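You operate a simulated robot arm through the tools that you are given. There is no shell and no other tool. Be economical: measure what you need, move in short steps, check, and stop when the job is done.

Carry out the task below with a simulated two-armed robot. There is one attempt and no reset: what you move stays moved.

## Task
Scrub the ring off the pine bench and stand the BEADS jar where it was.
Fine: use the teal scrub brush; brush and PEGS jar go in the small teal tray; STORE slider at WASHED; the third jar and the other sliders stay. Set down upright: what you pick out. What is to be rubbed or washed off counts as gone when no trace of it is left.

Only the result counts: the job must be done as asked and must still hold three seconds after the hand-in. Knocking over, shifting, dropping, spilling or breaking anything else fails it.

## Robot
Two 7-joint arms with fingered hands on one trunk, on a base that drives. Base frame: it is fixed to the floor where the robot stands at the start and does not move with it; the origin is under the middle of the robot, x ahead of it, y to its left, z up. Readings come in m, rad, newtons and seconds.
The left shoulder is at the start at [0.059, 0.174, 1.065], the right one opposite. Places, roughly: lab a slider [0.5, 0.8, 0.9]; lab b slider [0.5, 0.8, 0.9]; lab c slider [0.4, 0.8, 0.9]; ring on the pine bench [0.4, 0.5, 0.9]; small teal tray [0.6, 0.5, 0.9]; store slider [0.3, 0.8, 0.9]. Payload 3.8 kg a hand.
The TCP of each hand is the grasp point between the finger pads, 0.026 m short of the fingertips. In the tool frame z runs along the fingers and y along their closing line. Largest opening 0.132 m; the body of the gripper starts 0.073 m behind the TCP. The gripper is a hand of 3 fingers: y runs from the thumb to the fingers, the wrist lies at [0, 0, -0.224] in the tool frame, and closing takes about 1.5 s.
Orientation is that of the tool frame in the base frame, as [roll, pitch, yaw] about the fixed x, y, z axes, in that order (R = Rz(yaw) Ry(pitch) Rx(roll)). With the fingers straight down and closing along the base's y, the tool's x points along the base's -x, its y along +y and its z along -z.

## Interface
- The arms move only by the tool send_rows. It takes "left_increments", "right_increments" or both (then of equal length, played together; a hand with none holds still); each is one flat list of numbers, 6 for each row, row after row: the shift along the tool's x, y, z in mm, then the turn, a rotation vector about the tool's x, y, z in rad. In form: [dx, dy, dz, ax, ay, az, dx, dy, dz, ax, ay, az, ...]. A call has 1 to 12 rows; each row shifts and turns the commanded pose from where the row before left it, along the tool's axes as they then stand. "left_grip" and "right_grip" are, for a hand that has rows, the gripper command, from -1 (fully open) to 1 (shut), values between in proportion, set as the call begins (left out, the last holds). Rows are played at 5 a second. More than 0.05 m and 0.15 rad between two rows, or a gripper value outside its range, and nothing of the call is played. Where a pose cannot be reached the arm comes as near as it can. A force on the tool above 40 N (or 10 N above the force at the start of the call, whichever is more), or a blocked arm, ends the call early, and 0.2 s more pass. The fingers move at their own pace (about 0.108 m/s each) and stop on an object; they squeeze with about 24 N. The grip force told is the motor's: it shows also when the fingers shut on nothing. Time passes only in rows, and 0.2 s behind the last, so rows that do not move let the fingers close. The reply holds the time, the measured pose of the TCP, the force on the tool along the base axes, the opening and the grip force, in the units named above and with some noise, with the torque about the TCP (base axes, N m) and any sound that the robot's microphone picked up, and new pictures: "views" is both (left out), scene, wrist or none (wrist: the cameras of the hands that moved).
- Cameras (640 x 400 px; columns grow to the right, rows downward): "scene" is now at [0.1601, 0.042, 1.0008]; the picture's right is [0.54, -0.84, 0.00], its down [0.25, 0.16, -0.95] and it looks along [0.80, 0.52, 0.30] (base axes); focal length 214 px, centre (320, 200). "left" rides on the left gripper at [-0.062, 0.003, -0.092] in its tool frame; the picture's right is [-0.05, -1.00, 0.00], its down [0.83, -0.04, -0.55] and it looks along [0.55, -0.03, 0.83] (tool axes); focal length 230 px, centre (320, 200). "right" rides on the right gripper at [0.062, 0.003, -0.092] in its tool frame; the picture's right is [-0.05, 1.00, 0.00], its down [-0.83, -0.04, -0.55] and it looks along [-0.55, -0.03, 0.83] (tool axes); focal length 230 px, centre (320, 200). There is no depth. A picture from a camera that has moved, and an enlarged one, comes with that camera's place and axes in the base frame and with its lens.
- slide_trunk(by): slides the trunk up (or, below 0, down) by that many m; the arms and the scene camera ride with it, the base frame stays. It gives what a move gives, with no picture.
- steer(legs): drives the robot by 1 to 6 legs, each [ahead, left, turn to the left] in m, m and rad, along the robot's own axes; the way and the turn of a leg run together, so that a leg with both is an arc; at most 1.5 m and 3.142 rad a leg. The arms and the cameras ride along, it lands a little off, and it stops where it bumps. It gives what a move gives, and a new picture of the scene camera.
- set_fingers(finger1, finger2, thumb_bend, hand): sets how far each is bent, from 0 (flat) to 1 (curled in); at 0.3 the hand is open as for a grip, at 0.7 the pads meet at the TCP. One left out holds its place. A second passes; each finger stops where it meets its share of the squeeze, and holds until it gets a number again. A gripper value or a shape takes the hand back. It gives what a move gives, with no picture; readings hold the bend of each and the force on the fingers (four entries, about 0 where the hand has none), thumb and palm.
- preshape(shape, hand): the hand has 3 fingers and takes this shape, open, in about a second: jaw (thumb against the fingers, like two jaws); tri (thumb and two fingers); tip (a fingertip pinch); poke (one finger out to press); point (the index stretched); flat (the hand flat); cup (the hand cupped); fist (a fist). The gripper value then closes the fingers along that shape, each until it touches; the sizes above hold for jaw. It gives what a move gives, with no picture.
- aim_head(pan, tilt): turns the head with the scene camera to pan (to the left, within 1.047 rad either way) and tilt (down, from -0.506 to 1.204), counted from straight ahead of the robot. It gives what a move gives, and a new picture of the scene camera.
- enlarge(camera, box): a new picture of the part [left, top, right, bottom] of that camera's present view, enlarged. No time passes.
- close_job(): hands the job in; it is judged then, once.

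Go step by step. Nothing tells you exact positions but the pictures and the camera data: compare them with the known pose of the tool, close in by small moves and look again before you grip or let go. The budget is 120 turns and 260 pictures, counting those below and the enlarged ones. Unless the task says otherwise, let go and move clear before handing in, and close with one line.

The tools are called after "Call:" as name(argument=value, ...) on one line, values as JSON. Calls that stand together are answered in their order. send_rows: Moves the arms, as the interface text tells. Its arguments: {"type":"object","properties":{"left_increments":{"type":"array"},"left_grip":{"type":"number"},"right_increments":{"type":"array"},"right_grip":{"type":"number"},"views":{"type":"string","enum":["both","scene","wrist","none"]}},"required":[]} The other tools are called the same way: slide_trunk (by) slides the trunk up or down; preshape (shape, hand) gives the hand a shape; set_fingers (finger1, finger2, thumb_bend, hand) moves the fingers one by one; steer (legs) drives the base; aim_head (pan, tilt) turns the head that bears the scene camera; enlarge (camera, box) takes an enlarged picture of a part of a camera's view; close_job () hands the job in.

At the start:

```text
time: 0.0
left_eef_pos: [0.3435, 0.3915, 1.1788]
left_tool_rot: [-3.141, 0.0, 3.14]
left_wrist_force: [-0.3, 0.5, -0.8]
left_torque: [-0.02, 0.02, 0.0]
left_gripper_width: 0.132
left_grasp_force: 0.0
left_shape: jaw
left_bend: [0.3, 0.3, 0.3]
left_finger forces: [0.1, 0.0, 0.0, 0.0, 0.0, 0.1]
right_eef_pos: [0.371, 0.0041, 1.05]
right_tool_rot: [3.14, 0.0, 3.137]
right_wrist_force: [-0.3, -0.7, 0.5]
right_torque: [0.02, 0.0, 0.04]
right_gripper_width: 0.1319
right_grasp_force: 0.1
right_shape: jaw
right_bend: [0.3, 0.3, 0.3]
right_finger forces: [0.0, 0.0, 0.0, 0.1, 0.0, 0.1]
trunk travel left (down, up): [-0.375, 0.107]
robot x, y, heading: [0.0039, 0.0013, -0.002]
head pan, tilt: [0.576, -0.307]
```

scene: 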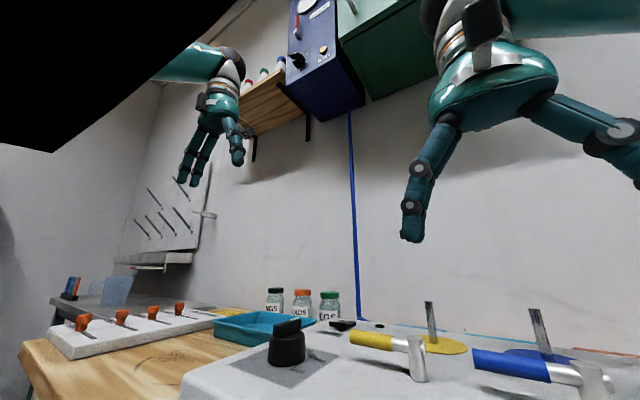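
right: 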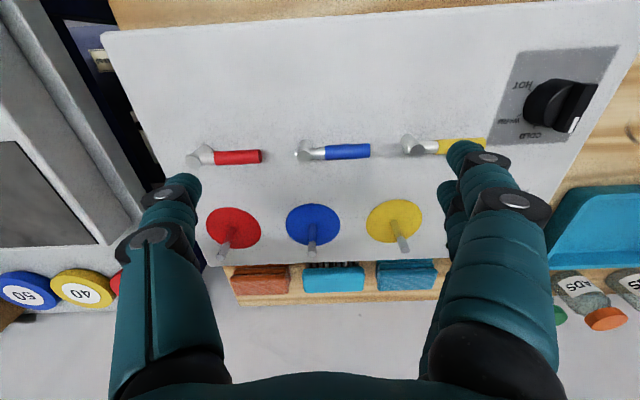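
left: 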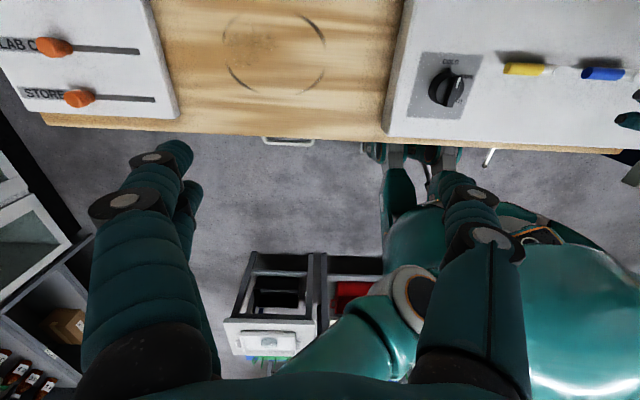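

I see a bench with sliders on the left, ring in the middle, a sink-like panel with taps, and jars and scrub blocks at the back. First I look around with the head.

Call:
aim_head(pan=0.7, tilt=0.35)

Call:
enlarge(camera="right", box=[200, 220, 640, 400])

```text
time: 1.0
left_eef_pos: [0.3436, 0.3908, 1.1782]
left_tool_rot: [3.141, -0.001, -3.141]
left_wrist_force: [-0.2, 0.4, -0.9]
left_torque: [0.0, 0.0, 0.0]
left_gripper_width: 0.1322
left_grasp_force: 0.0
left_shape: jaw
left_bend: [0.3, 0.3, 0.3]
left_finger forces: [0.1, 0.0, 0.0, 0.0, 0.0, 0.1]
right_eef_pos: [0.3715, 0.0021, 1.0497]
right_tool_rot: [3.138, 0.0, 3.14]
right_wrist_force: [0.0, 0.3, 0.3]
right_torque: [-0.01, 0.0, 0.02]
right_gripper_width: 0.1319
right_grasp_force: 0.1
right_shape: jaw
right_bend: [0.3, 0.3, 0.3]
right_finger forces: [0.1, 0.0, 0.1, 0.1, 0.0, 0.0]
trunk travel left (down, up): [-0.375, 0.107]
robot x, y, heading: [0.0016, 0.0002, -0.001]
head pan, tilt: [0.7, 0.351]
camera scene: at [0.1657, 0.0595, 0.9423], right [0.64, -0.77, 0.0], down [-0.26, -0.22, -0.94], along [0.72, 0.6, -0.34], focal length 214 px, centre (320, 200)
```

scene: 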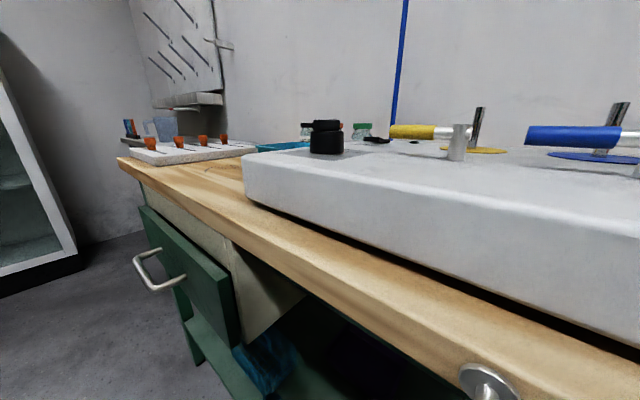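

```text
1.45 times, centred on (420, 310) of right
camera zoom: at [0.3108, 0.0065, 1.1417], right [0.05, 1.0, 0.0], down [0.83, -0.05, 0.55], along [0.55, -0.03, -0.83], focal length 335 px, centre (174, 40)
```

zoom: 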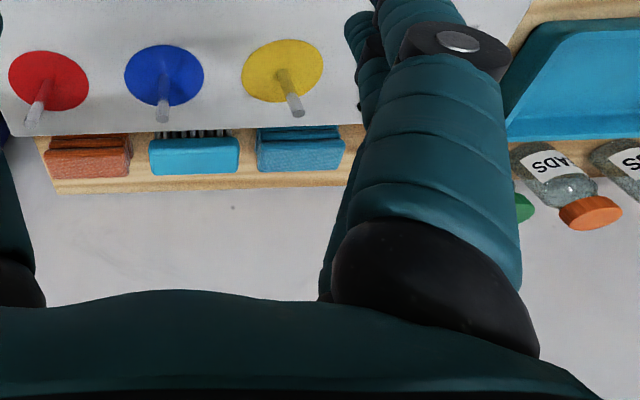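

Call:
enlarge(camera="left", box=[0, 0, 200, 125])

Call:
slide_trunk(by=0.1)

```text
3.20 times, centred on (100, 62) of left
camera zoom: at [0.4049, 0.3955, 1.2711], right [0.05, -1.0, 0.0], down [-0.83, -0.04, 0.55], along [-0.55, -0.03, -0.83], focal length 736 px, centre (1024, 640)
```

zoom: 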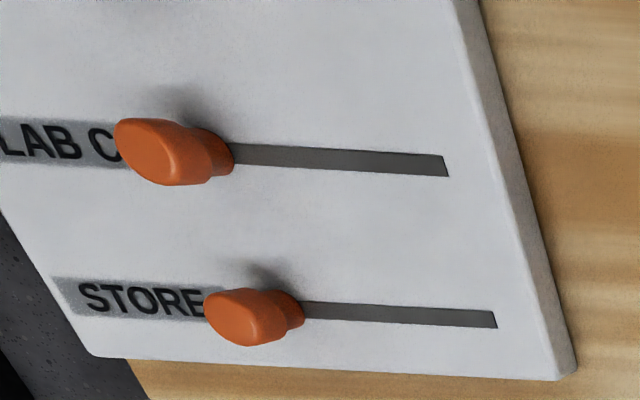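

```text
time: 2.4
left_eef_pos: [0.3439, 0.3908, 1.2773]
left_tool_rot: [3.142, 0.0, 3.14]
left_wrist_force: [0.5, -0.2, 0.2]
left_torque: [0.01, 0.02, 0.03]
left_gripper_width: 0.1321
left_grasp_force: 0.0
left_shape: jaw
left_bend: [0.3, 0.3, 0.3]
left_finger forces: [0.0, 0.0, 0.0, 0.0, 0.0, 0.1]
right_eef_pos: [0.3468, 0.0047, 1.1999]
right_tool_rot: [3.14, 0.142, 3.138]
right_wrist_force: [-0.2, 0.0, 0.0]
right_torque: [0.0, 0.01, 0.01]
right_gripper_width: 0.132
right_grasp_force: 0.1
right_shape: jaw
right_bend: [0.3, 0.3, 0.3]
right_finger forces: [0.0, 0.0, 0.0, 0.0, 0.0, 0.0]
trunk travel left (down, up): [-0.475, 0.007]
robot x, y, heading: [0.0029, -0.0015, -0.003]
head pan, tilt: [0.7, 0.351]
```

Call:
aim_head(pan=0.8, tilt=0.2)

Call:
enlarge(camera="right", box=[0, 0, 640, 400])

Call:
enlarge(camera="left", box=[0, 0, 640, 400])

```text
time: 3.1
left_eef_pos: [0.3437, 0.3918, 1.2782]
left_tool_rot: [-3.141, 0.0, -3.14]
left_wrist_force: [0.4, -0.5, 0.5]
left_torque: [0.01, 0.0, 0.0]
left_gripper_width: 0.1319
left_grasp_force: 0.1
left_shape: jaw
left_bend: [0.3, 0.3, 0.3]
left_finger forces: [0.1, 0.0, 0.0, 0.0, 0.0, 0.0]
right_eef_pos: [0.3456, 0.0042, 1.2018]
right_tool_rot: [3.139, 0.146, 3.139]
right_wrist_force: [0.5, -0.6, -0.2]
right_torque: [0.0, -0.02, 0.0]
right_gripper_width: 0.1321
right_grasp_force: 0.1
right_shape: jaw
right_bend: [0.3, 0.3, 0.3]
right_finger forces: [0.0, 0.0, 0.0, 0.0, 0.0, 0.0]
trunk travel left (down, up): [-0.475, 0.007]
robot x, y, heading: [-0.0026, 0.0027, -0.004]
head pan, tilt: [0.799, 0.201]
camera scene: at [0.1729, 0.0663, 1.0876], right [0.72, -0.7, 0.0], down [-0.14, -0.14, -0.98], along [0.68, 0.7, -0.2], focal length 214 px, centre (320, 200)
```

scene: 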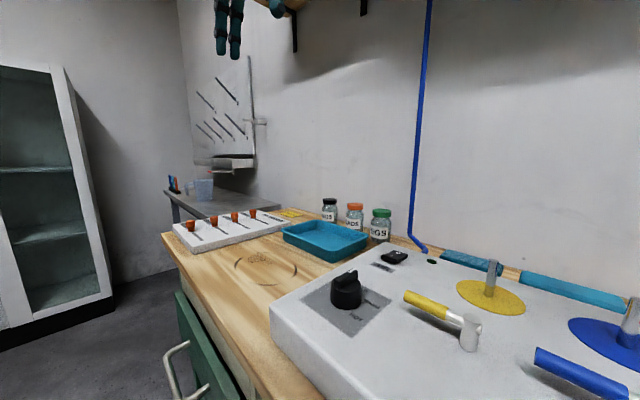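

```text
1.00 times, centred on (320, 200) of right
camera zoom: at [0.2725, 0.0065, 1.2826], right [0.05, 1.0, 0.01], down [0.74, -0.05, 0.67], along [0.67, -0.03, -0.74], focal length 230 px, centre (320, 200)
```

zoom: 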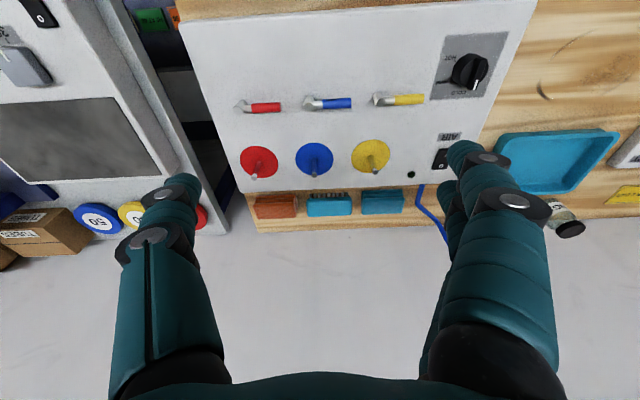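

```text
1.00 times, centred on (320, 200) of left
camera zoom: at [0.4051, 0.3955, 1.371], right [0.05, -1.0, 0.0], down [-0.83, -0.04, 0.55], along [-0.55, -0.03, -0.83], focal length 230 px, centre (320, 200)
```

zoom: 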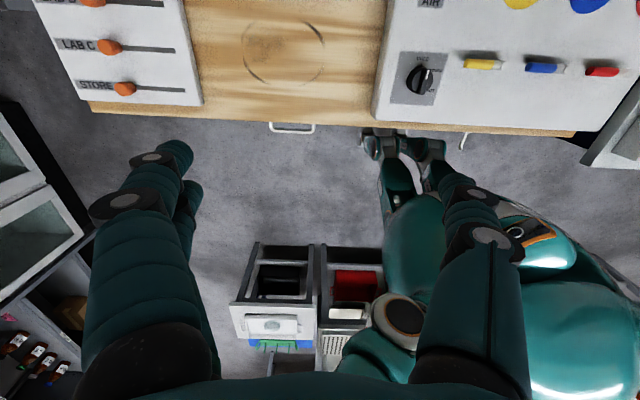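

Call:
enlarge(camera="scene", box=[160, 180, 320, 280])

Call:
enlarge(camera="scene", box=[270, 190, 398, 270])

Call:
enlarge(camera="right", box=[520, 100, 640, 240])

```text
4.00 times, centred on (240, 230) of scene
camera zoom: at [0.1729, 0.0663, 1.0876], right [0.72, -0.7, 0.0], down [-0.14, -0.14, -0.98], along [0.68, 0.7, -0.2], focal length 858 px, centre (640, 80)
```

zoom: 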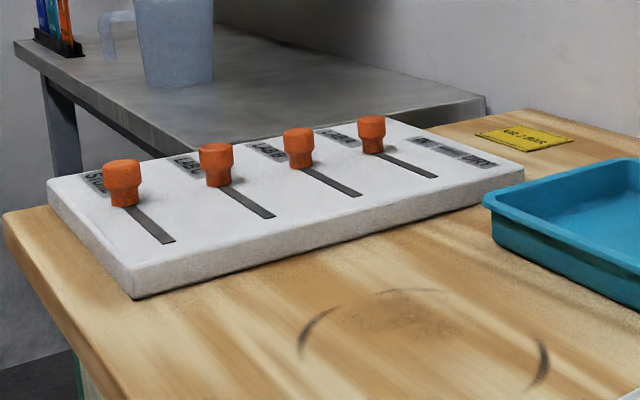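

```text
5.00 times, centred on (334, 230) of scene
camera zoom: at [0.1729, 0.0663, 1.0876], right [0.72, -0.7, 0.0], down [-0.14, -0.14, -0.98], along [0.68, 0.7, -0.2], focal length 1072 px, centre (250, 50)
```

zoom: 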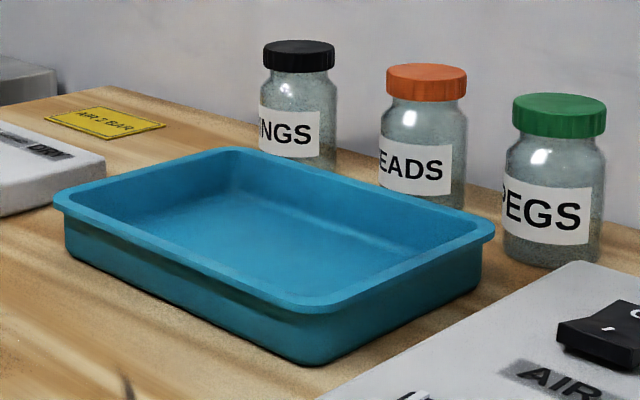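

```text
2.86 times, centred on (580, 170) of right
camera zoom: at [0.2725, 0.0065, 1.2826], right [0.05, 1.0, 0.01], down [0.74, -0.05, 0.67], along [0.67, -0.03, -0.74], focal length 657 px, centre (-423, 286)
```

zoom: 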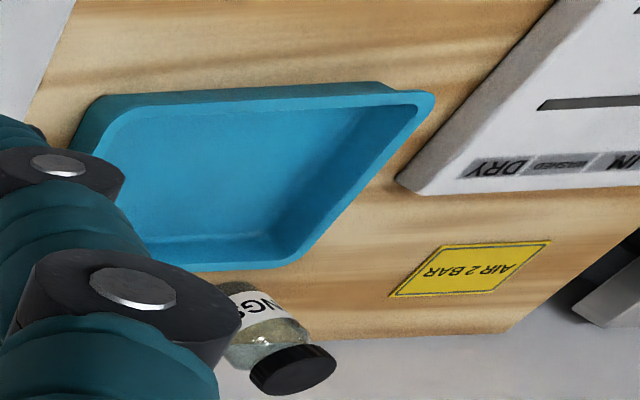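

The sliders' legend reads IN / WASHED / DRY along the back of the panel. I need a closer look at the brush and the jars, so I move the right hand ahead.

Call:
send_rows(right_increments=[-40, 0, 0, 0, 0.07, 0, -40, 0, 0, 0, 0.07, 0, -30, 0, 0, 0, 0, 0, 0, 0, 0, 0, 0, 0], views="wrist")

```text
time: 4.1
left_eef_pos: [0.3444, 0.3903, 1.2787]
left_tool_rot: [3.141, -0.001, -3.141]
left_wrist_force: [0.2, 0.8, -0.3]
left_torque: [0.01, -0.03, 0.02]
left_gripper_width: 0.1319
left_grasp_force: 0.0
left_shape: jaw
left_bend: [0.3, 0.3, 0.3]
left_finger forces: [0.0, 0.0, 0.0, 0.0, 0.1, 0.0]
right_eef_pos: [0.34, 0.0112, 1.1799]
right_tool_rot: [3.139, 0.005, 3.136]
right_wrist_force: [1.0, 0.0, 0.1]
right_torque: [0.01, -0.01, -0.01]
right_gripper_width: 0.132
right_grasp_force: 0.0
right_shape: jaw
right_bend: [0.3, 0.3, 0.3]
right_finger forces: [0.1, 0.1, 0.1, 0.1, 0.0, 0.0]
right hand out of reach, approached as far as the arm can: row 1, 2, 3
trunk travel left (down, up): [-0.475, 0.007]
robot x, y, heading: [0.0031, -0.0026, 0.002]
head pan, tilt: [0.799, 0.201]
camera right: at [0.2796, 0.0146, 1.2717], right [0.06, 1.0, 0.0], down [0.83, -0.05, 0.56], along [0.56, -0.03, -0.83], focal length 230 px, centre (320, 200)
```

right: 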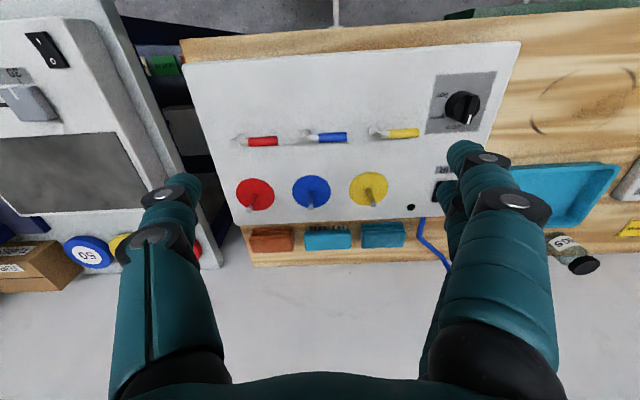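

Call:
enlarge(camera="right", box=[230, 160, 430, 285])

```text
3.20 times, centred on (330, 222) of right
camera zoom: at [0.2796, 0.0146, 1.2717], right [0.06, 1.0, 0.0], down [0.83, -0.05, 0.56], along [0.56, -0.03, -0.83], focal length 736 px, centre (288, 128)
```

zoom: 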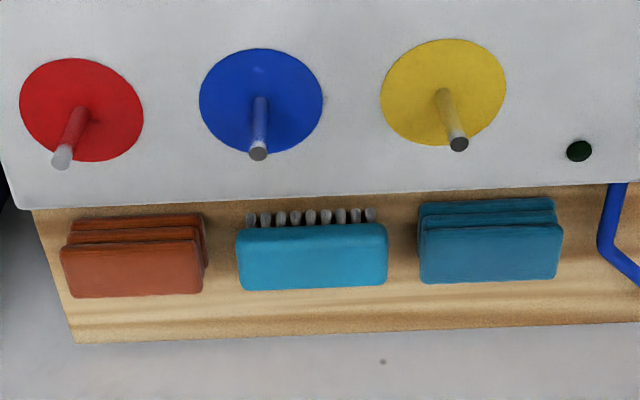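

The teal brush lies bristles-down behind the panel at about (0.65, 0.01). I park the right hand to the right and lower the left one.

Call:
send_rows(right_increments=[0, -45, 0, 0, 0, 0, 0, -45, 0, 0, 0, 0, 0, -45, 0, 0, 0, 0, 0, -45, 0, 0, 0, 0, 0, -45, 0, 0, 0, 0, 0, -45, 0, 0, 0, 0], left_increments=[0, 0, 30, 0, 0, 0, 0, 0, 30, 0, 0, 0, -20, 0, 30, 0, 0, 0, -20, -20, 30, 0, 0, 0, -20, -20, 30, 0, 0, 0, -20, -20, 30, 0, 0, 0], views="wrist")

```text
time: 5.5
left_eef_pos: [0.4243, 0.3292, 1.0997]
left_tool_rot: [3.14, -0.001, 3.142]
left_wrist_force: [0.5, -0.6, 0.1]
left_torque: [-0.01, 0.03, 0.0]
left_gripper_width: 0.1322
left_grasp_force: 0.0
left_shape: jaw
left_bend: [0.3, 0.3, 0.3]
left_finger forces: [0.0, 0.0, 0.0, 0.1, 0.0, 0.0]
right_eef_pos: [0.2522, -0.1976, 1.1593]
right_tool_rot: [3.141, 0.003, 3.137]
right_wrist_force: [0.0, -1.2, -0.5]
right_torque: [-0.02, 0.0, -0.01]
right_gripper_width: 0.1318
right_grasp_force: 0.0
right_shape: jaw
right_bend: [0.3, 0.3, 0.3]
right_finger forces: [0.1, 0.0, 0.0, 0.1, 0.0, 0.0]
right hand out of reach, approached as far as the arm can: row 1, 2, 3, 4, 5, 6
trunk travel left (down, up): [-0.475, 0.007]
robot x, y, heading: [0.0009, 0.001, -0.005]
head pan, tilt: [0.799, 0.201]
camera right: at [0.1911, -0.1945, 1.2508], right [0.05, 1.0, 0.0], down [0.83, -0.05, 0.56], along [0.56, -0.03, -0.83], focal length 230 px, centre (320, 200)
camera left: at [0.4852, 0.3342, 1.1928], right [0.05, -1.0, 0.0], down [-0.83, -0.04, 0.56], along [-0.55, -0.03, -0.83], focal length 230 px, centre (320, 200)
```

right: 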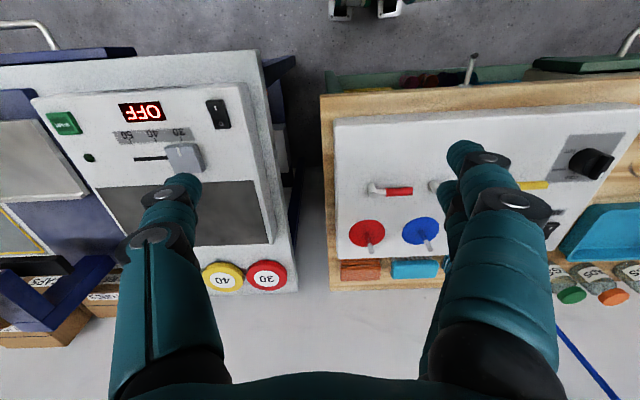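
left: 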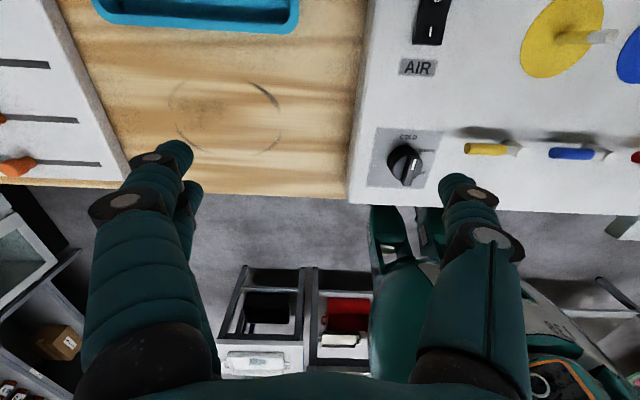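

Call:
send_rows(left_increments=[0, 0, 0, 0, 0, 0.1428, 0, 0, 0, 0, 0, 0.1428, 0, 0, 0, 0, 0, 0.1428, 0, 0, 0, 0, 0, 0.1428, 0, 0, 0, 0, 0, 0.1428, 0, 0, 0, 0, 0, 0.1428, 0, 0, 0, 0, 0, 0.1428, 0, 0, 0, 0, 0, 0.1428, 0, 0, 0, 0, 0, 0.1428, 0, 0, 0, 0, 0, 0.1428, 0, 0, 0, 0, 0, 0.1428], views="wrist")

```text
time: 7.9
left_eef_pos: [0.4237, 0.3307, 1.0994]
left_tool_rot: [3.139, 0.0, 1.569]
left_wrist_force: [-0.8, 0.1, -0.1]
left_torque: [-0.02, 0.02, 0.0]
left_gripper_width: 0.132
left_grasp_force: 0.0
left_shape: jaw
left_bend: [0.3, 0.3, 0.3]
left_finger forces: [0.1, 0.0, 0.1, 0.0, 0.1, 0.0]
right_eef_pos: [0.2516, -0.1963, 1.1609]
right_tool_rot: [3.141, 0.003, 3.138]
right_wrist_force: [-0.2, -0.2, 0.5]
right_torque: [-0.02, 0.02, 0.01]
right_gripper_width: 0.132
right_grasp_force: 0.1
right_shape: jaw
right_bend: [0.3, 0.3, 0.3]
right_finger forces: [0.1, 0.0, 0.0, 0.0, 0.0, 0.0]
trunk travel left (down, up): [-0.475, 0.007]
robot x, y, heading: [-0.0008, 0.0, 0.004]
head pan, tilt: [0.799, 0.201]
camera left: at [0.4267, 0.271, 1.1914], right [-1.0, -0.05, 0.0], down [-0.04, 0.83, 0.56], along [-0.03, 0.55, -0.83], focal length 230 px, centre (320, 200)
```

left: 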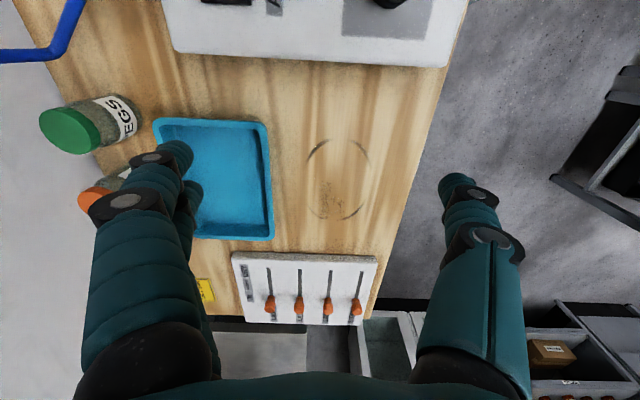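

Call:
enlarge(camera="left", box=[220, 240, 396, 350])

Call:
enlarge(camera="left", box=[260, 110, 420, 240])

Call:
enlarge(camera="left", box=[30, 80, 286, 250])

```text
3.64 times, centred on (308, 295) of left
camera zoom: at [0.4267, 0.271, 1.1914], right [-1.0, -0.05, 0.0], down [-0.04, 0.83, 0.56], along [-0.03, 0.55, -0.83], focal length 837 px, centre (364, -146)
```

zoom: 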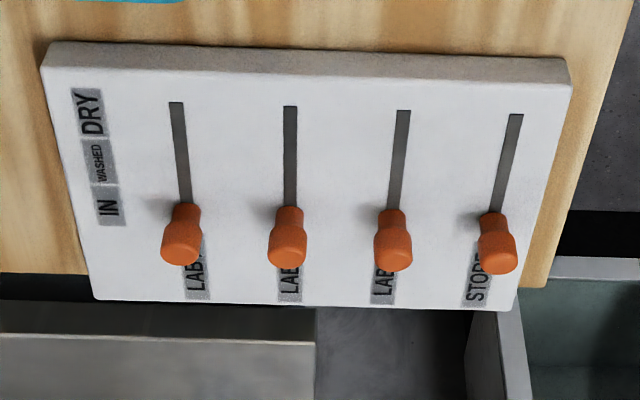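

```text
3.08 times, centred on (340, 175) of left
camera zoom: at [0.4267, 0.271, 1.1914], right [-1.0, -0.05, 0.0], down [-0.04, 0.83, 0.56], along [-0.03, 0.55, -0.83], focal length 708 px, centre (258, 277)
```

zoom: 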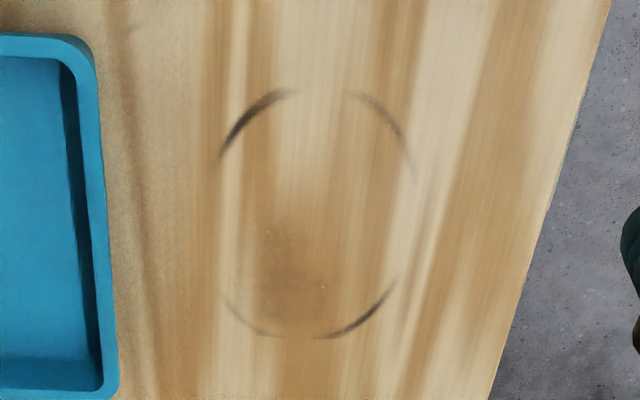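

```text
2.35 times, centred on (158, 165) of left
camera zoom: at [0.4267, 0.271, 1.1914], right [-1.0, -0.05, 0.0], down [-0.04, 0.83, 0.56], along [-0.03, 0.55, -0.83], focal length 541 px, centre (701, 282)
```

zoom: 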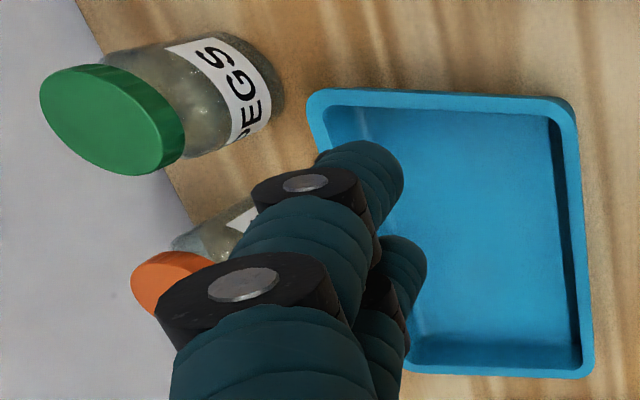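

Now I bring the left hand over the brush, still high, and look.

Call:
send_rows(left_increments=[-40, 20, 0, 0, 0, 0, -40, 28, 0, 0, 0, 0, -40, 28, 0, 0, 0, 0, -40, 30, 10, 0, 0, 0, -40, 30, 10, 0, 0, 0, -40, 30, 10, 0, 0, 0, -40, 30, 10, 0, 0, 0, -30, 28, 10, 0, 0, 0, 0, 0, 0, 0, 0, 0], views="both")

```text
refused: row 4 steps farther than a row can; nothing moved
```

Call:
send_rows(left_increments=[-38, 20, 0, 0, 0, 0, -38, 25, 0, 0, 0, 0, -38, 28, 5, 0, 0, 0, -38, 28, 8, 0, 0, 0, -38, 28, 8, 0, 0, 0, -38, 28, 8, 0, 0, 0, -38, 28, 8, 0, 0, 0, -38, 28, 8, 0, 0, 0, 0, 11, 10, 0, 0, 0], views="both")

```text
time: 9.9
left_eef_pos: [0.4708, 0.2654, 1.088]
left_tool_rot: [3.14, 0.0, 1.573]
left_wrist_force: [-0.4, 0.5, 0.2]
left_torque: [-0.02, 0.03, 0.01]
left_gripper_width: 0.1318
left_grasp_force: 0.1
left_shape: jaw
left_bend: [0.3, 0.3, 0.3]
left_finger forces: [0.1, 0.1, 0.0, 0.0, 0.1, 0.1]
left hand out of reach, approached as far as the arm can: row 2, 3, 4, 5, 6, 7, 8, 9
right_eef_pos: [0.2535, -0.1961, 1.1592]
right_tool_rot: [3.139, 0.003, 3.137]
right_wrist_force: [-0.6, 0.8, 0.3]
right_torque: [-0.03, 0.02, -0.02]
right_gripper_width: 0.1319
right_grasp_force: 0.1
right_shape: jaw
right_bend: [0.3, 0.3, 0.3]
right_finger forces: [0.1, 0.1, 0.1, 0.0, 0.0, 0.1]
trunk travel left (down, up): [-0.475, 0.007]
robot x, y, heading: [0.0003, 0.0022, 0.003]
head pan, tilt: [0.799, 0.201]
camera scene: at [0.1734, 0.0668, 1.0875], right [0.72, -0.7, 0.0], down [-0.14, -0.14, -0.98], along [0.68, 0.7, -0.2], focal length 214 px, centre (320, 200)
camera left: at [0.4744, 0.2063, 1.1804], right [-1.0, -0.05, 0.0], down [-0.04, 0.83, 0.55], along [-0.03, 0.55, -0.83], focal length 230 px, centre (320, 200)
```

scene: 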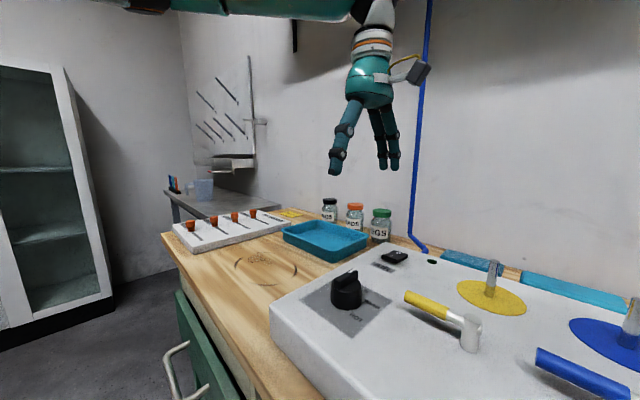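
left: 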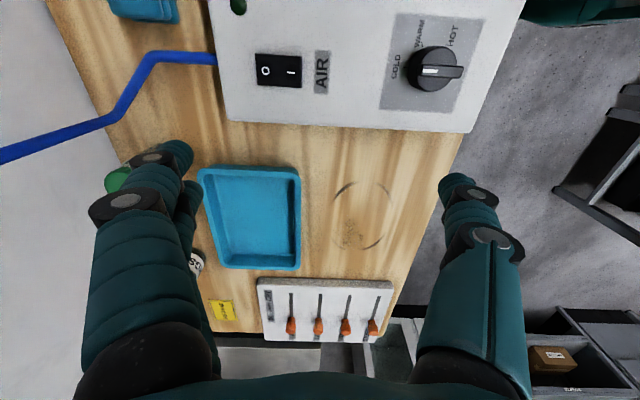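

The brush is out of the left hand's reach from here, so I drive right by 0.25 m so it falls in the left hand's range.

Call:
steer(legs=[[0, -0.25, 0]])

```text
time: 11.4
left_eef_pos: [0.4657, 0.1287, 1.09]
left_tool_rot: [3.135, 0.003, 1.571]
left_wrist_force: [-0.8, 0.4, 0.2]
left_torque: [-0.04, 0.0, 0.01]
left_gripper_width: 0.1318
left_grasp_force: 0.0
left_shape: jaw
left_bend: [0.3, 0.3, 0.3]
left_finger forces: [0.0, 0.0, 0.1, 0.1, 0.0, 0.1]
right_eef_pos: [0.2498, -0.3324, 1.1603]
right_tool_rot: [-3.14, 0.004, 3.139]
right_wrist_force: [-0.8, 0.9, -0.5]
right_torque: [-0.03, -0.04, 0.01]
right_gripper_width: 0.1321
right_grasp_force: 0.1
right_shape: jaw
right_bend: [0.3, 0.3, 0.3]
right_finger forces: [0.0, 0.0, 0.0, 0.1, 0.0, 0.0]
trunk travel left (down, up): [-0.475, 0.007]
robot x, y, heading: [0.0009, -0.1398, 0.006]
head pan, tilt: [0.799, 0.201]
stopped in leg 1: the robot was blocked; the commanded pose is now the measured one
camera scene: at [0.1685, -0.0699, 1.0877], right [0.72, -0.69, 0.0], down [-0.14, -0.15, -0.98], along [0.68, 0.7, -0.2], focal length 214 px, centre (320, 200)
```

scene: 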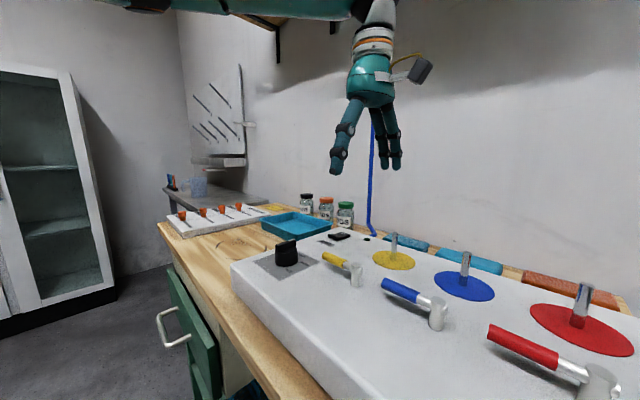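

Call:
aim_head(pan=-0.7, tilt=0.6)

```text
time: 13.0
left_eef_pos: [0.4659, 0.1269, 1.0895]
left_tool_rot: [3.138, 0.0, 1.57]
left_wrist_force: [0.1, -0.3, -0.6]
left_torque: [-0.01, 0.01, -0.02]
left_gripper_width: 0.1317
left_grasp_force: 0.1
left_shape: jaw
left_bend: [0.3, 0.3, 0.3]
left_finger forces: [0.0, 0.1, 0.0, 0.0, 0.0, 0.0]
right_eef_pos: [0.2498, -0.3351, 1.16]
right_tool_rot: [-3.141, 0.004, 3.14]
right_wrist_force: [0.1, -0.3, -0.1]
right_torque: [-0.01, -0.03, -0.04]
right_gripper_width: 0.1317
right_grasp_force: 0.1
right_shape: jaw
right_bend: [0.3, 0.3, 0.3]
right_finger forces: [0.1, 0.1, 0.0, 0.0, 0.0, 0.1]
trunk travel left (down, up): [-0.475, 0.007]
robot x, y, heading: [-0.0017, -0.1407, 0.0]
head pan, tilt: [-0.7, 0.6]
camera scene: at [0.1725, -0.1958, 1.051], right [-0.64, -0.77, 0.0], down [-0.43, 0.36, -0.83], along [0.63, -0.53, -0.56], focal length 214 px, centre (320, 200)
```

scene: 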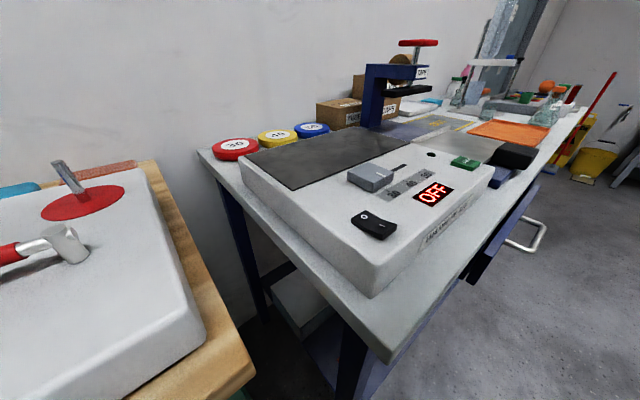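

The neighbouring bench stopped the base, but the brush may be reachable now; I try moving lower and further out.

Call:
send_rows(left_increments=[0, 10, 40, 0, 0, 0, -10, 20, 35, 0, 0, 0, -25, 40, 0, 0, 0, 0, -25, 40, 0, 0, 0, 0, -25, 40, 0, 0, 0, 0, -20, 35, 0, 0, 0, 0, 0, 0, 0, 0, 0, 0], views="wrist")

Call:
aim_head(pan=0.3, tilt=0.3)

```text
time: 14.6
left_eef_pos: [0.4679, 0.1361, 1.0358]
left_tool_rot: [3.137, 0.003, 1.569]
left_wrist_force: [0.3, -0.1, 0.4]
left_torque: [0.0, -0.01, 0.02]
left_gripper_width: 0.132
left_grasp_force: 0.1
left_shape: jaw
left_bend: [0.3, 0.3, 0.3]
left_finger forces: [0.0, 0.0, 0.1, 0.0, 0.0, 0.0]
left hand out of reach, approached as far as the arm can: row 1, 2, 3, 4, 5, 6
right_eef_pos: [0.2488, -0.3336, 1.1601]
right_tool_rot: [3.14, 0.005, 3.139]
right_wrist_force: [-0.6, -0.7, -0.4]
right_torque: [0.0, 0.01, 0.02]
right_gripper_width: 0.1316
right_grasp_force: 0.0
right_shape: jaw
right_bend: [0.3, 0.3, 0.3]
right_finger forces: [0.1, 0.0, 0.1, 0.0, 0.1, 0.0]
trunk travel left (down, up): [-0.475, 0.007]
robot x, y, heading: [0.0, -0.1375, 0.004]
head pan, tilt: [-0.7, 0.6]
camera left: at [0.4706, 0.0769, 1.1285], right [-1.0, -0.05, -0.01], down [-0.05, 0.83, 0.55], along [-0.02, 0.55, -0.83], focal length 230 px, centre (320, 200)
```

left: 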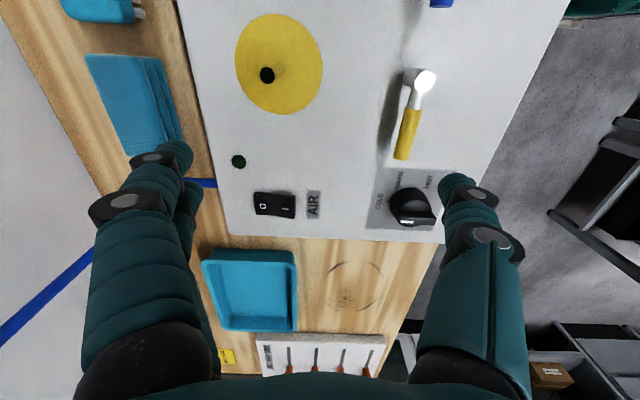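

```text
time: 15.8
left_eef_pos: [0.4692, 0.1379, 1.0357]
left_tool_rot: [3.137, 0.003, 1.572]
left_wrist_force: [-0.2, -0.1, 0.2]
left_torque: [0.04, -0.04, 0.0]
left_gripper_width: 0.1322
left_grasp_force: 0.1
left_shape: jaw
left_bend: [0.3, 0.3, 0.3]
left_finger forces: [0.0, 0.1, 0.1, 0.1, 0.0, 0.0]
right_eef_pos: [0.2495, -0.3337, 1.1602]
right_tool_rot: [3.141, 0.004, 3.14]
right_wrist_force: [0.0, -0.5, 0.2]
right_torque: [0.01, 0.04, 0.0]
right_gripper_width: 0.1318
right_grasp_force: 0.0
right_shape: jaw
right_bend: [0.3, 0.3, 0.3]
right_finger forces: [0.0, 0.0, 0.0, 0.0, 0.1, 0.0]
trunk travel left (down, up): [-0.475, 0.007]
robot x, y, heading: [-0.0035, -0.1384, 0.004]
head pan, tilt: [0.3, 0.3]
camera scene: at [0.1937, -0.1113, 1.0784], right [0.3, -0.95, 0.0], down [-0.28, -0.09, -0.96], along [0.91, 0.29, -0.3], focal length 214 px, centre (320, 200)
```

scene: 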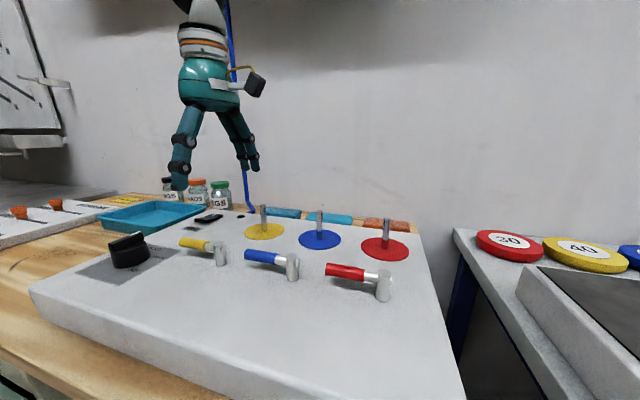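

Yaw seems to be limiting the reach. I turn the hand back and test reaching forward.

Call:
send_rows(left_increments=[0, 0, -10, 0, 0, -0.1499, 0, 0, -10, 0, 0, -0.1499, 0, 0, 0, 0, 0, -0.1499, 0, 0, 0, 0, 0, -0.1499, 0, 0, 0, 0, 0, -0.1499, 0, 0, 0, 0, 0, -0.1499, 0, 0, 0, 0, 0, -0.1499, 0, 0, 0, 0, 0, -0.1499, 0, 0, 0, 0, 0, -0.1499, 0, 0, 0, 0, 0, -0.1499, -45, 0, 0, 0, 0, -0.07, -45, 0, 0, 0, 0, 0], views="wrist")

```text
time: 18.4
left_eef_pos: [0.4876, 0.1634, 1.0572]
left_tool_rot: [-3.139, 0.006, -3.14]
left_wrist_force: [-0.5, 0.1, 0.1]
left_torque: [-0.03, -0.02, 0.0]
left_gripper_width: 0.1317
left_grasp_force: 0.1
left_shape: jaw
left_bend: [0.3, 0.3, 0.3]
left_finger forces: [0.0, 0.1, 0.0, 0.0, 0.0, 0.0]
left hand out of reach, approached as far as the arm can: row 11, 12
right_eef_pos: [0.2508, -0.335, 1.1603]
right_tool_rot: [3.14, 0.003, 3.14]
right_wrist_force: [0.4, -0.4, -0.4]
right_torque: [0.03, -0.02, 0.02]
right_gripper_width: 0.1318
right_grasp_force: 0.0
right_shape: jaw
right_bend: [0.3, 0.3, 0.3]
right_finger forces: [0.1, 0.0, 0.0, 0.0, 0.1, 0.0]
trunk travel left (down, up): [-0.475, 0.007]
robot x, y, heading: [-0.0053, -0.1403, 0.002]
head pan, tilt: [0.3, 0.3]
camera left: at [0.5472, 0.169, 1.1511], right [0.05, -1.0, 0.0], down [-0.83, -0.04, 0.55], along [-0.55, -0.03, -0.84], focal length 230 px, centre (320, 200)
```

left: 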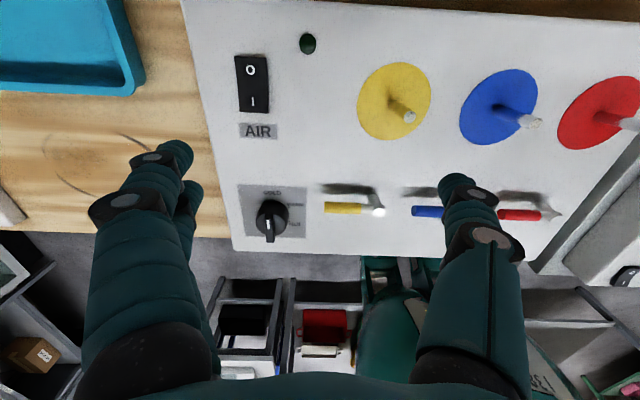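

Call:
send_rows(left_increments=[0, 0, 40, 0, 0, 0, -45, 0, 5, 0, 0, 0, -45, 0, 0, 0, 0, 0, -45, 0, 0, 0, 0, 0, 0, 0, 0, 0, 0, 0], views="none")

```text
time: 19.6
left_eef_pos: [0.5034, 0.2098, 1.0384]
left_tool_rot: [-3.138, 0.008, 3.14]
left_wrist_force: [-0.2, 0.4, 0.1]
left_torque: [-0.01, 0.0, 0.01]
left_gripper_width: 0.1318
left_grasp_force: 0.1
left_shape: jaw
left_bend: [0.3, 0.3, 0.3]
left_finger forces: [0.1, 0.0, 0.1, 0.1, 0.0, 0.1]
left hand out of reach, approached as far as the arm can: row 1, 2, 3, 4
right_eef_pos: [0.2502, -0.3341, 1.1602]
right_tool_rot: [-3.141, 0.002, 3.14]
right_wrist_force: [0.4, 0.1, 0.2]
right_torque: [0.0, 0.0, -0.04]
right_gripper_width: 0.1316
right_grasp_force: 0.1
right_shape: jaw
right_bend: [0.3, 0.3, 0.3]
right_finger forces: [0.0, 0.0, 0.0, 0.0, 0.0, 0.0]
trunk travel left (down, up): [-0.475, 0.007]
robot x, y, heading: [-0.003, -0.1385, 0.001]
head pan, tilt: [0.3, 0.3]
```

Call:
steer(legs=[[0, 0, -0.2]])

```text
time: 20.8
left_eef_pos: [0.5609, 0.1046, 1.0381]
left_tool_rot: [-3.139, 0.007, 2.945]
left_wrist_force: [0.1, 0.3, 0.0]
left_torque: [-0.01, 0.01, 0.01]
left_gripper_width: 0.1319
left_grasp_force: 0.0
left_shape: jaw
left_bend: [0.3, 0.3, 0.3]
left_finger forces: [0.0, 0.0, 0.0, 0.1, 0.0, 0.1]
right_eef_pos: [0.2061, -0.381, 1.1599]
right_tool_rot: [3.14, 0.004, 2.943]
right_wrist_force: [0.2, 0.1, -0.3]
right_torque: [-0.03, -0.02, -0.02]
right_gripper_width: 0.1319
right_grasp_force: 0.1
right_shape: jaw
right_bend: [0.3, 0.3, 0.3]
right_finger forces: [0.1, 0.0, 0.0, 0.0, 0.0, 0.0]
trunk travel left (down, up): [-0.475, 0.007]
robot x, y, heading: [-0.0056, -0.1396, -0.189]
head pan, tilt: [0.3, 0.3]
camera scene: at [0.1954, -0.1501, 1.0785], right [0.11, -0.99, 0.0], down [-0.29, -0.03, -0.96], along [0.95, 0.1, -0.3], focal length 214 px, centre (320, 200)
```

scene: 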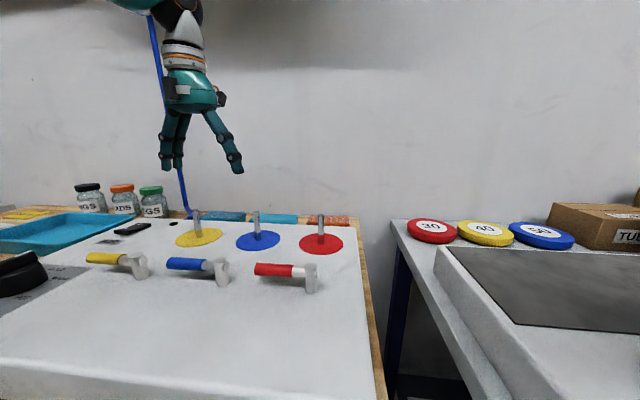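

Call:
send_rows(left_increments=[-34, -25, 0, 0, 0, 0, -34, -25, 0, 0, 0, 0, -34, -25, 0, 0, 0, 0, 0, 0, 0, 0, 0, -0.1, 0, 0, 0, 0, 0, -0.096, 0, 0, 0, 0, 0, 0], views="wrist")

```text
time: 22.2
left_eef_pos: [0.5534, 0.0875, 1.0464]
left_tool_rot: [-3.137, 0.01, -3.141]
left_wrist_force: [0.6, 0.0, -0.5]
left_torque: [0.0, 0.03, 0.01]
left_gripper_width: 0.132
left_grasp_force: 0.1
left_shape: jaw
left_bend: [0.3, 0.3, 0.3]
left_finger forces: [0.0, 0.1, 0.0, 0.0, 0.0, 0.0]
left hand out of reach, approached as far as the arm can: row 1, 2, 3
right_eef_pos: [0.208, -0.38, 1.1602]
right_tool_rot: [3.141, 0.003, 2.944]
right_wrist_force: [0.8, 0.4, -0.7]
right_torque: [0.01, 0.03, 0.03]
right_gripper_width: 0.1318
right_grasp_force: 0.1
right_shape: jaw
right_bend: [0.3, 0.3, 0.3]
right_finger forces: [0.0, 0.1, 0.0, 0.0, 0.0, 0.1]
trunk travel left (down, up): [-0.475, 0.007]
robot x, y, heading: [-0.0032, -0.1369, -0.191]
head pan, tilt: [0.3, 0.3]
camera left: at [0.6131, 0.093, 1.1388], right [0.05, -1.0, 0.01], down [-0.83, -0.04, 0.55], along [-0.55, -0.03, -0.84], focal length 230 px, centre (320, 200)
```

left: 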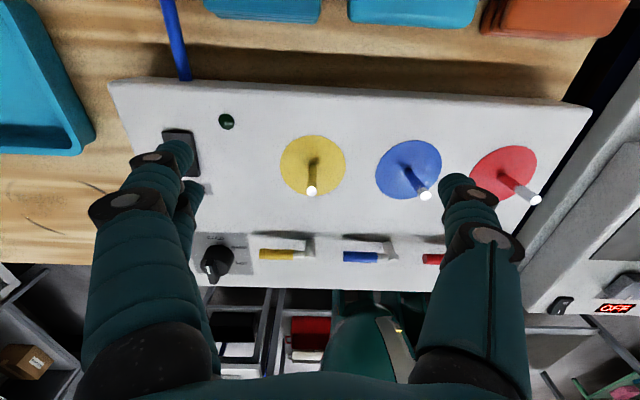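

The wrist's flexion limits a straight-down hand this far out; tilting the fingers outward should free it.

Call:
send_rows(left_increments=[0, 0, 0, 0, -0.12, 0, 0, 0, 0, 0, -0.12, 0, 0, 0, 0, 0, -0.12, 0, -26.1, -25, 20.5, 0, 0, 0, -26.1, -25, 20.5, 0, 0, 0, -26.1, -25, 20.5, 0, 0, 0, 0, 0, 0, 0, 0, 0], views="both")

```text
time: 23.8
left_eef_pos: [0.5996, 0.0525, 1.032]
left_tool_rot: [-3.137, 0.366, -3.141]
left_wrist_force: [-0.5, 0.5, 0.7]
left_torque: [-0.02, 0.02, 0.02]
left_gripper_width: 0.1318
left_grasp_force: 0.0
left_shape: jaw
left_bend: [0.3, 0.3, 0.3]
left_finger forces: [0.0, 0.0, 0.0, 0.1, 0.1, 0.0]
left hand out of reach, approached as far as the arm can: row 5, 6
right_eef_pos: [0.2079, -0.3798, 1.1598]
right_tool_rot: [3.141, 0.004, 2.943]
right_wrist_force: [0.4, -0.3, -0.6]
right_torque: [-0.01, 0.01, 0.0]
right_gripper_width: 0.1314
right_grasp_force: 0.0
right_shape: jaw
right_bend: [0.3, 0.3, 0.3]
right_finger forces: [0.0, 0.0, 0.0, 0.0, 0.0, 0.0]
trunk travel left (down, up): [-0.475, 0.007]
robot x, y, heading: [-0.0057, -0.1391, -0.19]
head pan, tilt: [0.3, 0.3]
camera scene: at [0.1957, -0.1499, 1.0783], right [0.11, -0.99, 0.0], down [-0.29, -0.03, -0.96], along [0.95, 0.1, -0.3], focal length 214 px, centre (320, 200)
camera left: at [0.6234, 0.0574, 1.1406], right [0.05, -1.0, 0.02], down [-0.97, -0.04, 0.22], along [-0.22, -0.03, -0.97], focal length 230 px, centre (320, 200)
```

scene: 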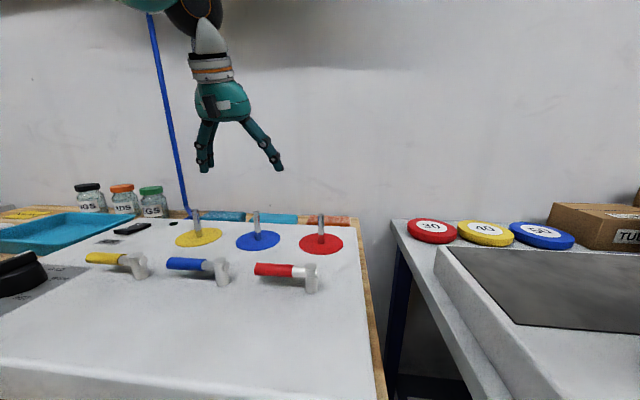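
left: 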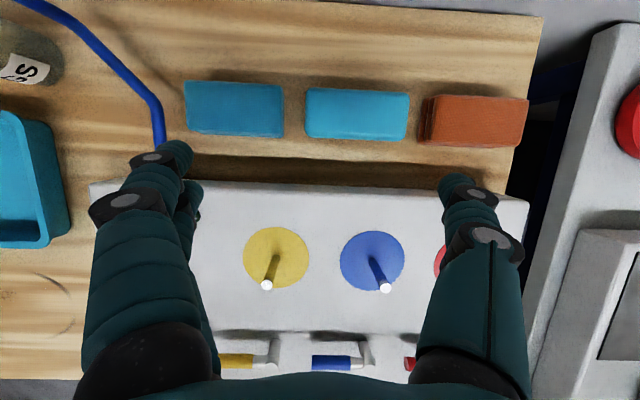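

Call:
aim_head(pan=0.6, tilt=-0.5)

```text
time: 24.9
left_eef_pos: [0.5989, 0.053, 1.0337]
left_tool_rot: [-3.137, 0.367, 3.14]
left_wrist_force: [-0.3, 0.6, 0.0]
left_torque: [0.01, 0.02, 0.02]
left_gripper_width: 0.1317
left_grasp_force: 0.1
left_shape: jaw
left_bend: [0.3, 0.3, 0.3]
left_finger forces: [0.0, 0.1, 0.0, 0.0, 0.0, 0.1]
right_eef_pos: [0.2077, -0.3799, 1.159]
right_tool_rot: [-3.141, 0.003, 2.944]
right_wrist_force: [-0.4, 0.2, -0.7]
right_torque: [0.0, -0.03, 0.0]
right_gripper_width: 0.1318
right_grasp_force: 0.1
right_shape: jaw
right_bend: [0.3, 0.3, 0.3]
right_finger forces: [0.0, 0.0, 0.0, 0.0, 0.1, 0.0]
trunk travel left (down, up): [-0.475, 0.007]
robot x, y, heading: [-0.0051, -0.1356, -0.191]
head pan, tilt: [0.6, -0.499]
camera scene: at [0.1641, -0.1336, 1.1462], right [0.4, -0.92, 0.0], down [0.44, 0.19, -0.88], along [0.81, 0.35, 0.48], focal length 214 px, centre (320, 200)
```

scene: 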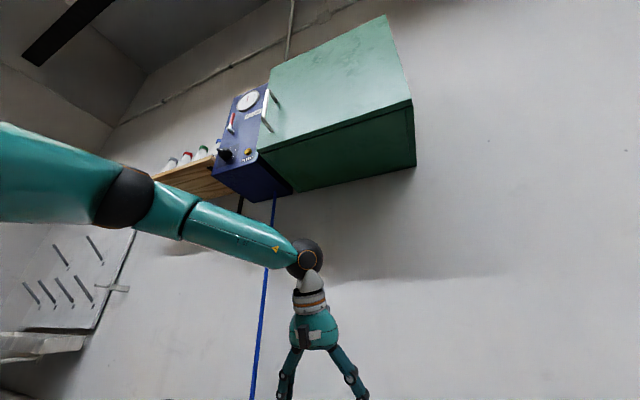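

Call:
slide_trunk(by=-0.05)

Call:
send_rows(left_increments=[-16, -15, 6, 0, 0, 0, -16, -15, 6, 0, 0, 0, 0, 0, 0, 0, 0, 0], views="none")

```text
time: 25.8
left_eef_pos: [0.5989, 0.0529, 0.9813]
left_tool_rot: [-3.137, 0.369, -3.139]
left_wrist_force: [1.2, -0.3, 0.1]
left_torque: [-0.03, 0.03, -0.03]
left_gripper_width: 0.1319
left_grasp_force: 0.1
left_shape: jaw
left_bend: [0.3, 0.3, 0.3]
left_finger forces: [0.0, 0.1, 0.0, 0.0, 0.0, 0.0]
right_eef_pos: [0.2072, -0.3795, 1.1083]
right_tool_rot: [-3.141, 0.004, 2.943]
right_wrist_force: [0.1, 0.3, 0.5]
right_torque: [0.02, 0.0, -0.02]
right_gripper_width: 0.1317
right_grasp_force: 0.2
right_shape: jaw
right_bend: [0.3, 0.3, 0.3]
right_finger forces: [0.1, 0.0, 0.0, 0.1, 0.0, 0.1]
trunk travel left (down, up): [-0.425, 0.057]
robot x, y, heading: [-0.0015, -0.1428, -0.196]
head pan, tilt: [0.6, -0.499]
```

```text
time: 26.6
left_eef_pos: [0.6346, 0.0239, 0.9819]
left_tool_rot: [-3.14, 0.366, -3.14]
left_wrist_force: [0.7, 0.3, 0.2]
left_torque: [0.01, 0.01, 0.0]
left_gripper_width: 0.1319
left_grasp_force: 0.1
left_shape: jaw
left_bend: [0.3, 0.3, 0.3]
left_finger forces: [0.1, 0.0, 0.1, 0.1, 0.0, 0.0]
right_eef_pos: [0.2068, -0.3792, 1.111]
right_tool_rot: [3.141, 0.003, 2.944]
right_wrist_force: [-0.3, 0.1, 0.1]
right_torque: [0.01, 0.02, 0.01]
right_gripper_width: 0.132
right_grasp_force: 0.1
right_shape: jaw
right_bend: [0.3, 0.3, 0.3]
right_finger forces: [0.0, 0.1, 0.1, 0.0, 0.0, 0.1]
trunk travel left (down, up): [-0.425, 0.057]
robot x, y, heading: [-0.0043, -0.1381, -0.189]
head pan, tilt: [0.6, -0.499]
```

That worked: the hand got further at the lower height. Now look with the wrist camera.

Call:
enlarge(camera="left", box=[0, 0, 640, 400])

Call:
aim_head(pan=0.4, tilt=0.2)

```text
1.00 times, centred on (320, 200) of left
camera zoom: at [0.6581, 0.0288, 1.0897], right [0.05, -1.0, 0.02], down [-0.97, -0.04, 0.22], along [-0.22, -0.03, -0.98], focal length 230 px, centre (320, 200)
```

zoom: 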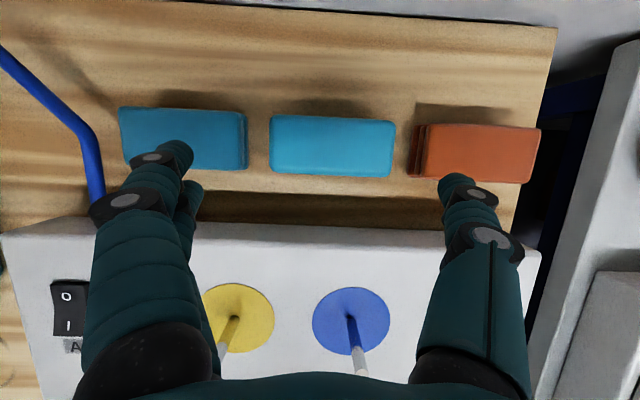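

```text
time: 27.7
left_eef_pos: [0.6336, 0.0238, 0.9815]
left_tool_rot: [-3.135, 0.368, -3.141]
left_wrist_force: [-0.8, -0.8, -0.2]
left_torque: [0.02, 0.04, 0.01]
left_gripper_width: 0.1319
left_grasp_force: 0.0
left_shape: jaw
left_bend: [0.3, 0.3, 0.3]
left_finger forces: [0.0, 0.0, 0.1, 0.0, 0.0, 0.0]
right_eef_pos: [0.2065, -0.3801, 1.1101]
right_tool_rot: [-3.14, 0.002, 2.945]
right_wrist_force: [0.5, -0.4, 0.3]
right_torque: [-0.01, 0.02, -0.02]
right_gripper_width: 0.1317
right_grasp_force: 0.1
right_shape: jaw
right_bend: [0.3, 0.3, 0.3]
right_finger forces: [0.0, 0.1, 0.0, 0.1, 0.0, 0.0]
trunk travel left (down, up): [-0.425, 0.057]
robot x, y, heading: [-0.0051, -0.1381, -0.193]
head pan, tilt: [0.4, 0.201]
camera scene: at [0.1884, -0.1399, 1.018], right [0.21, -0.98, 0.0], down [-0.19, -0.04, -0.98], along [0.96, 0.2, -0.2], focal length 214 px, centre (320, 200)
```

scene: 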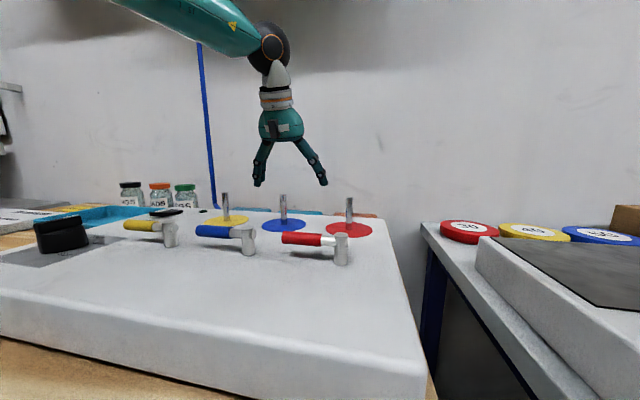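

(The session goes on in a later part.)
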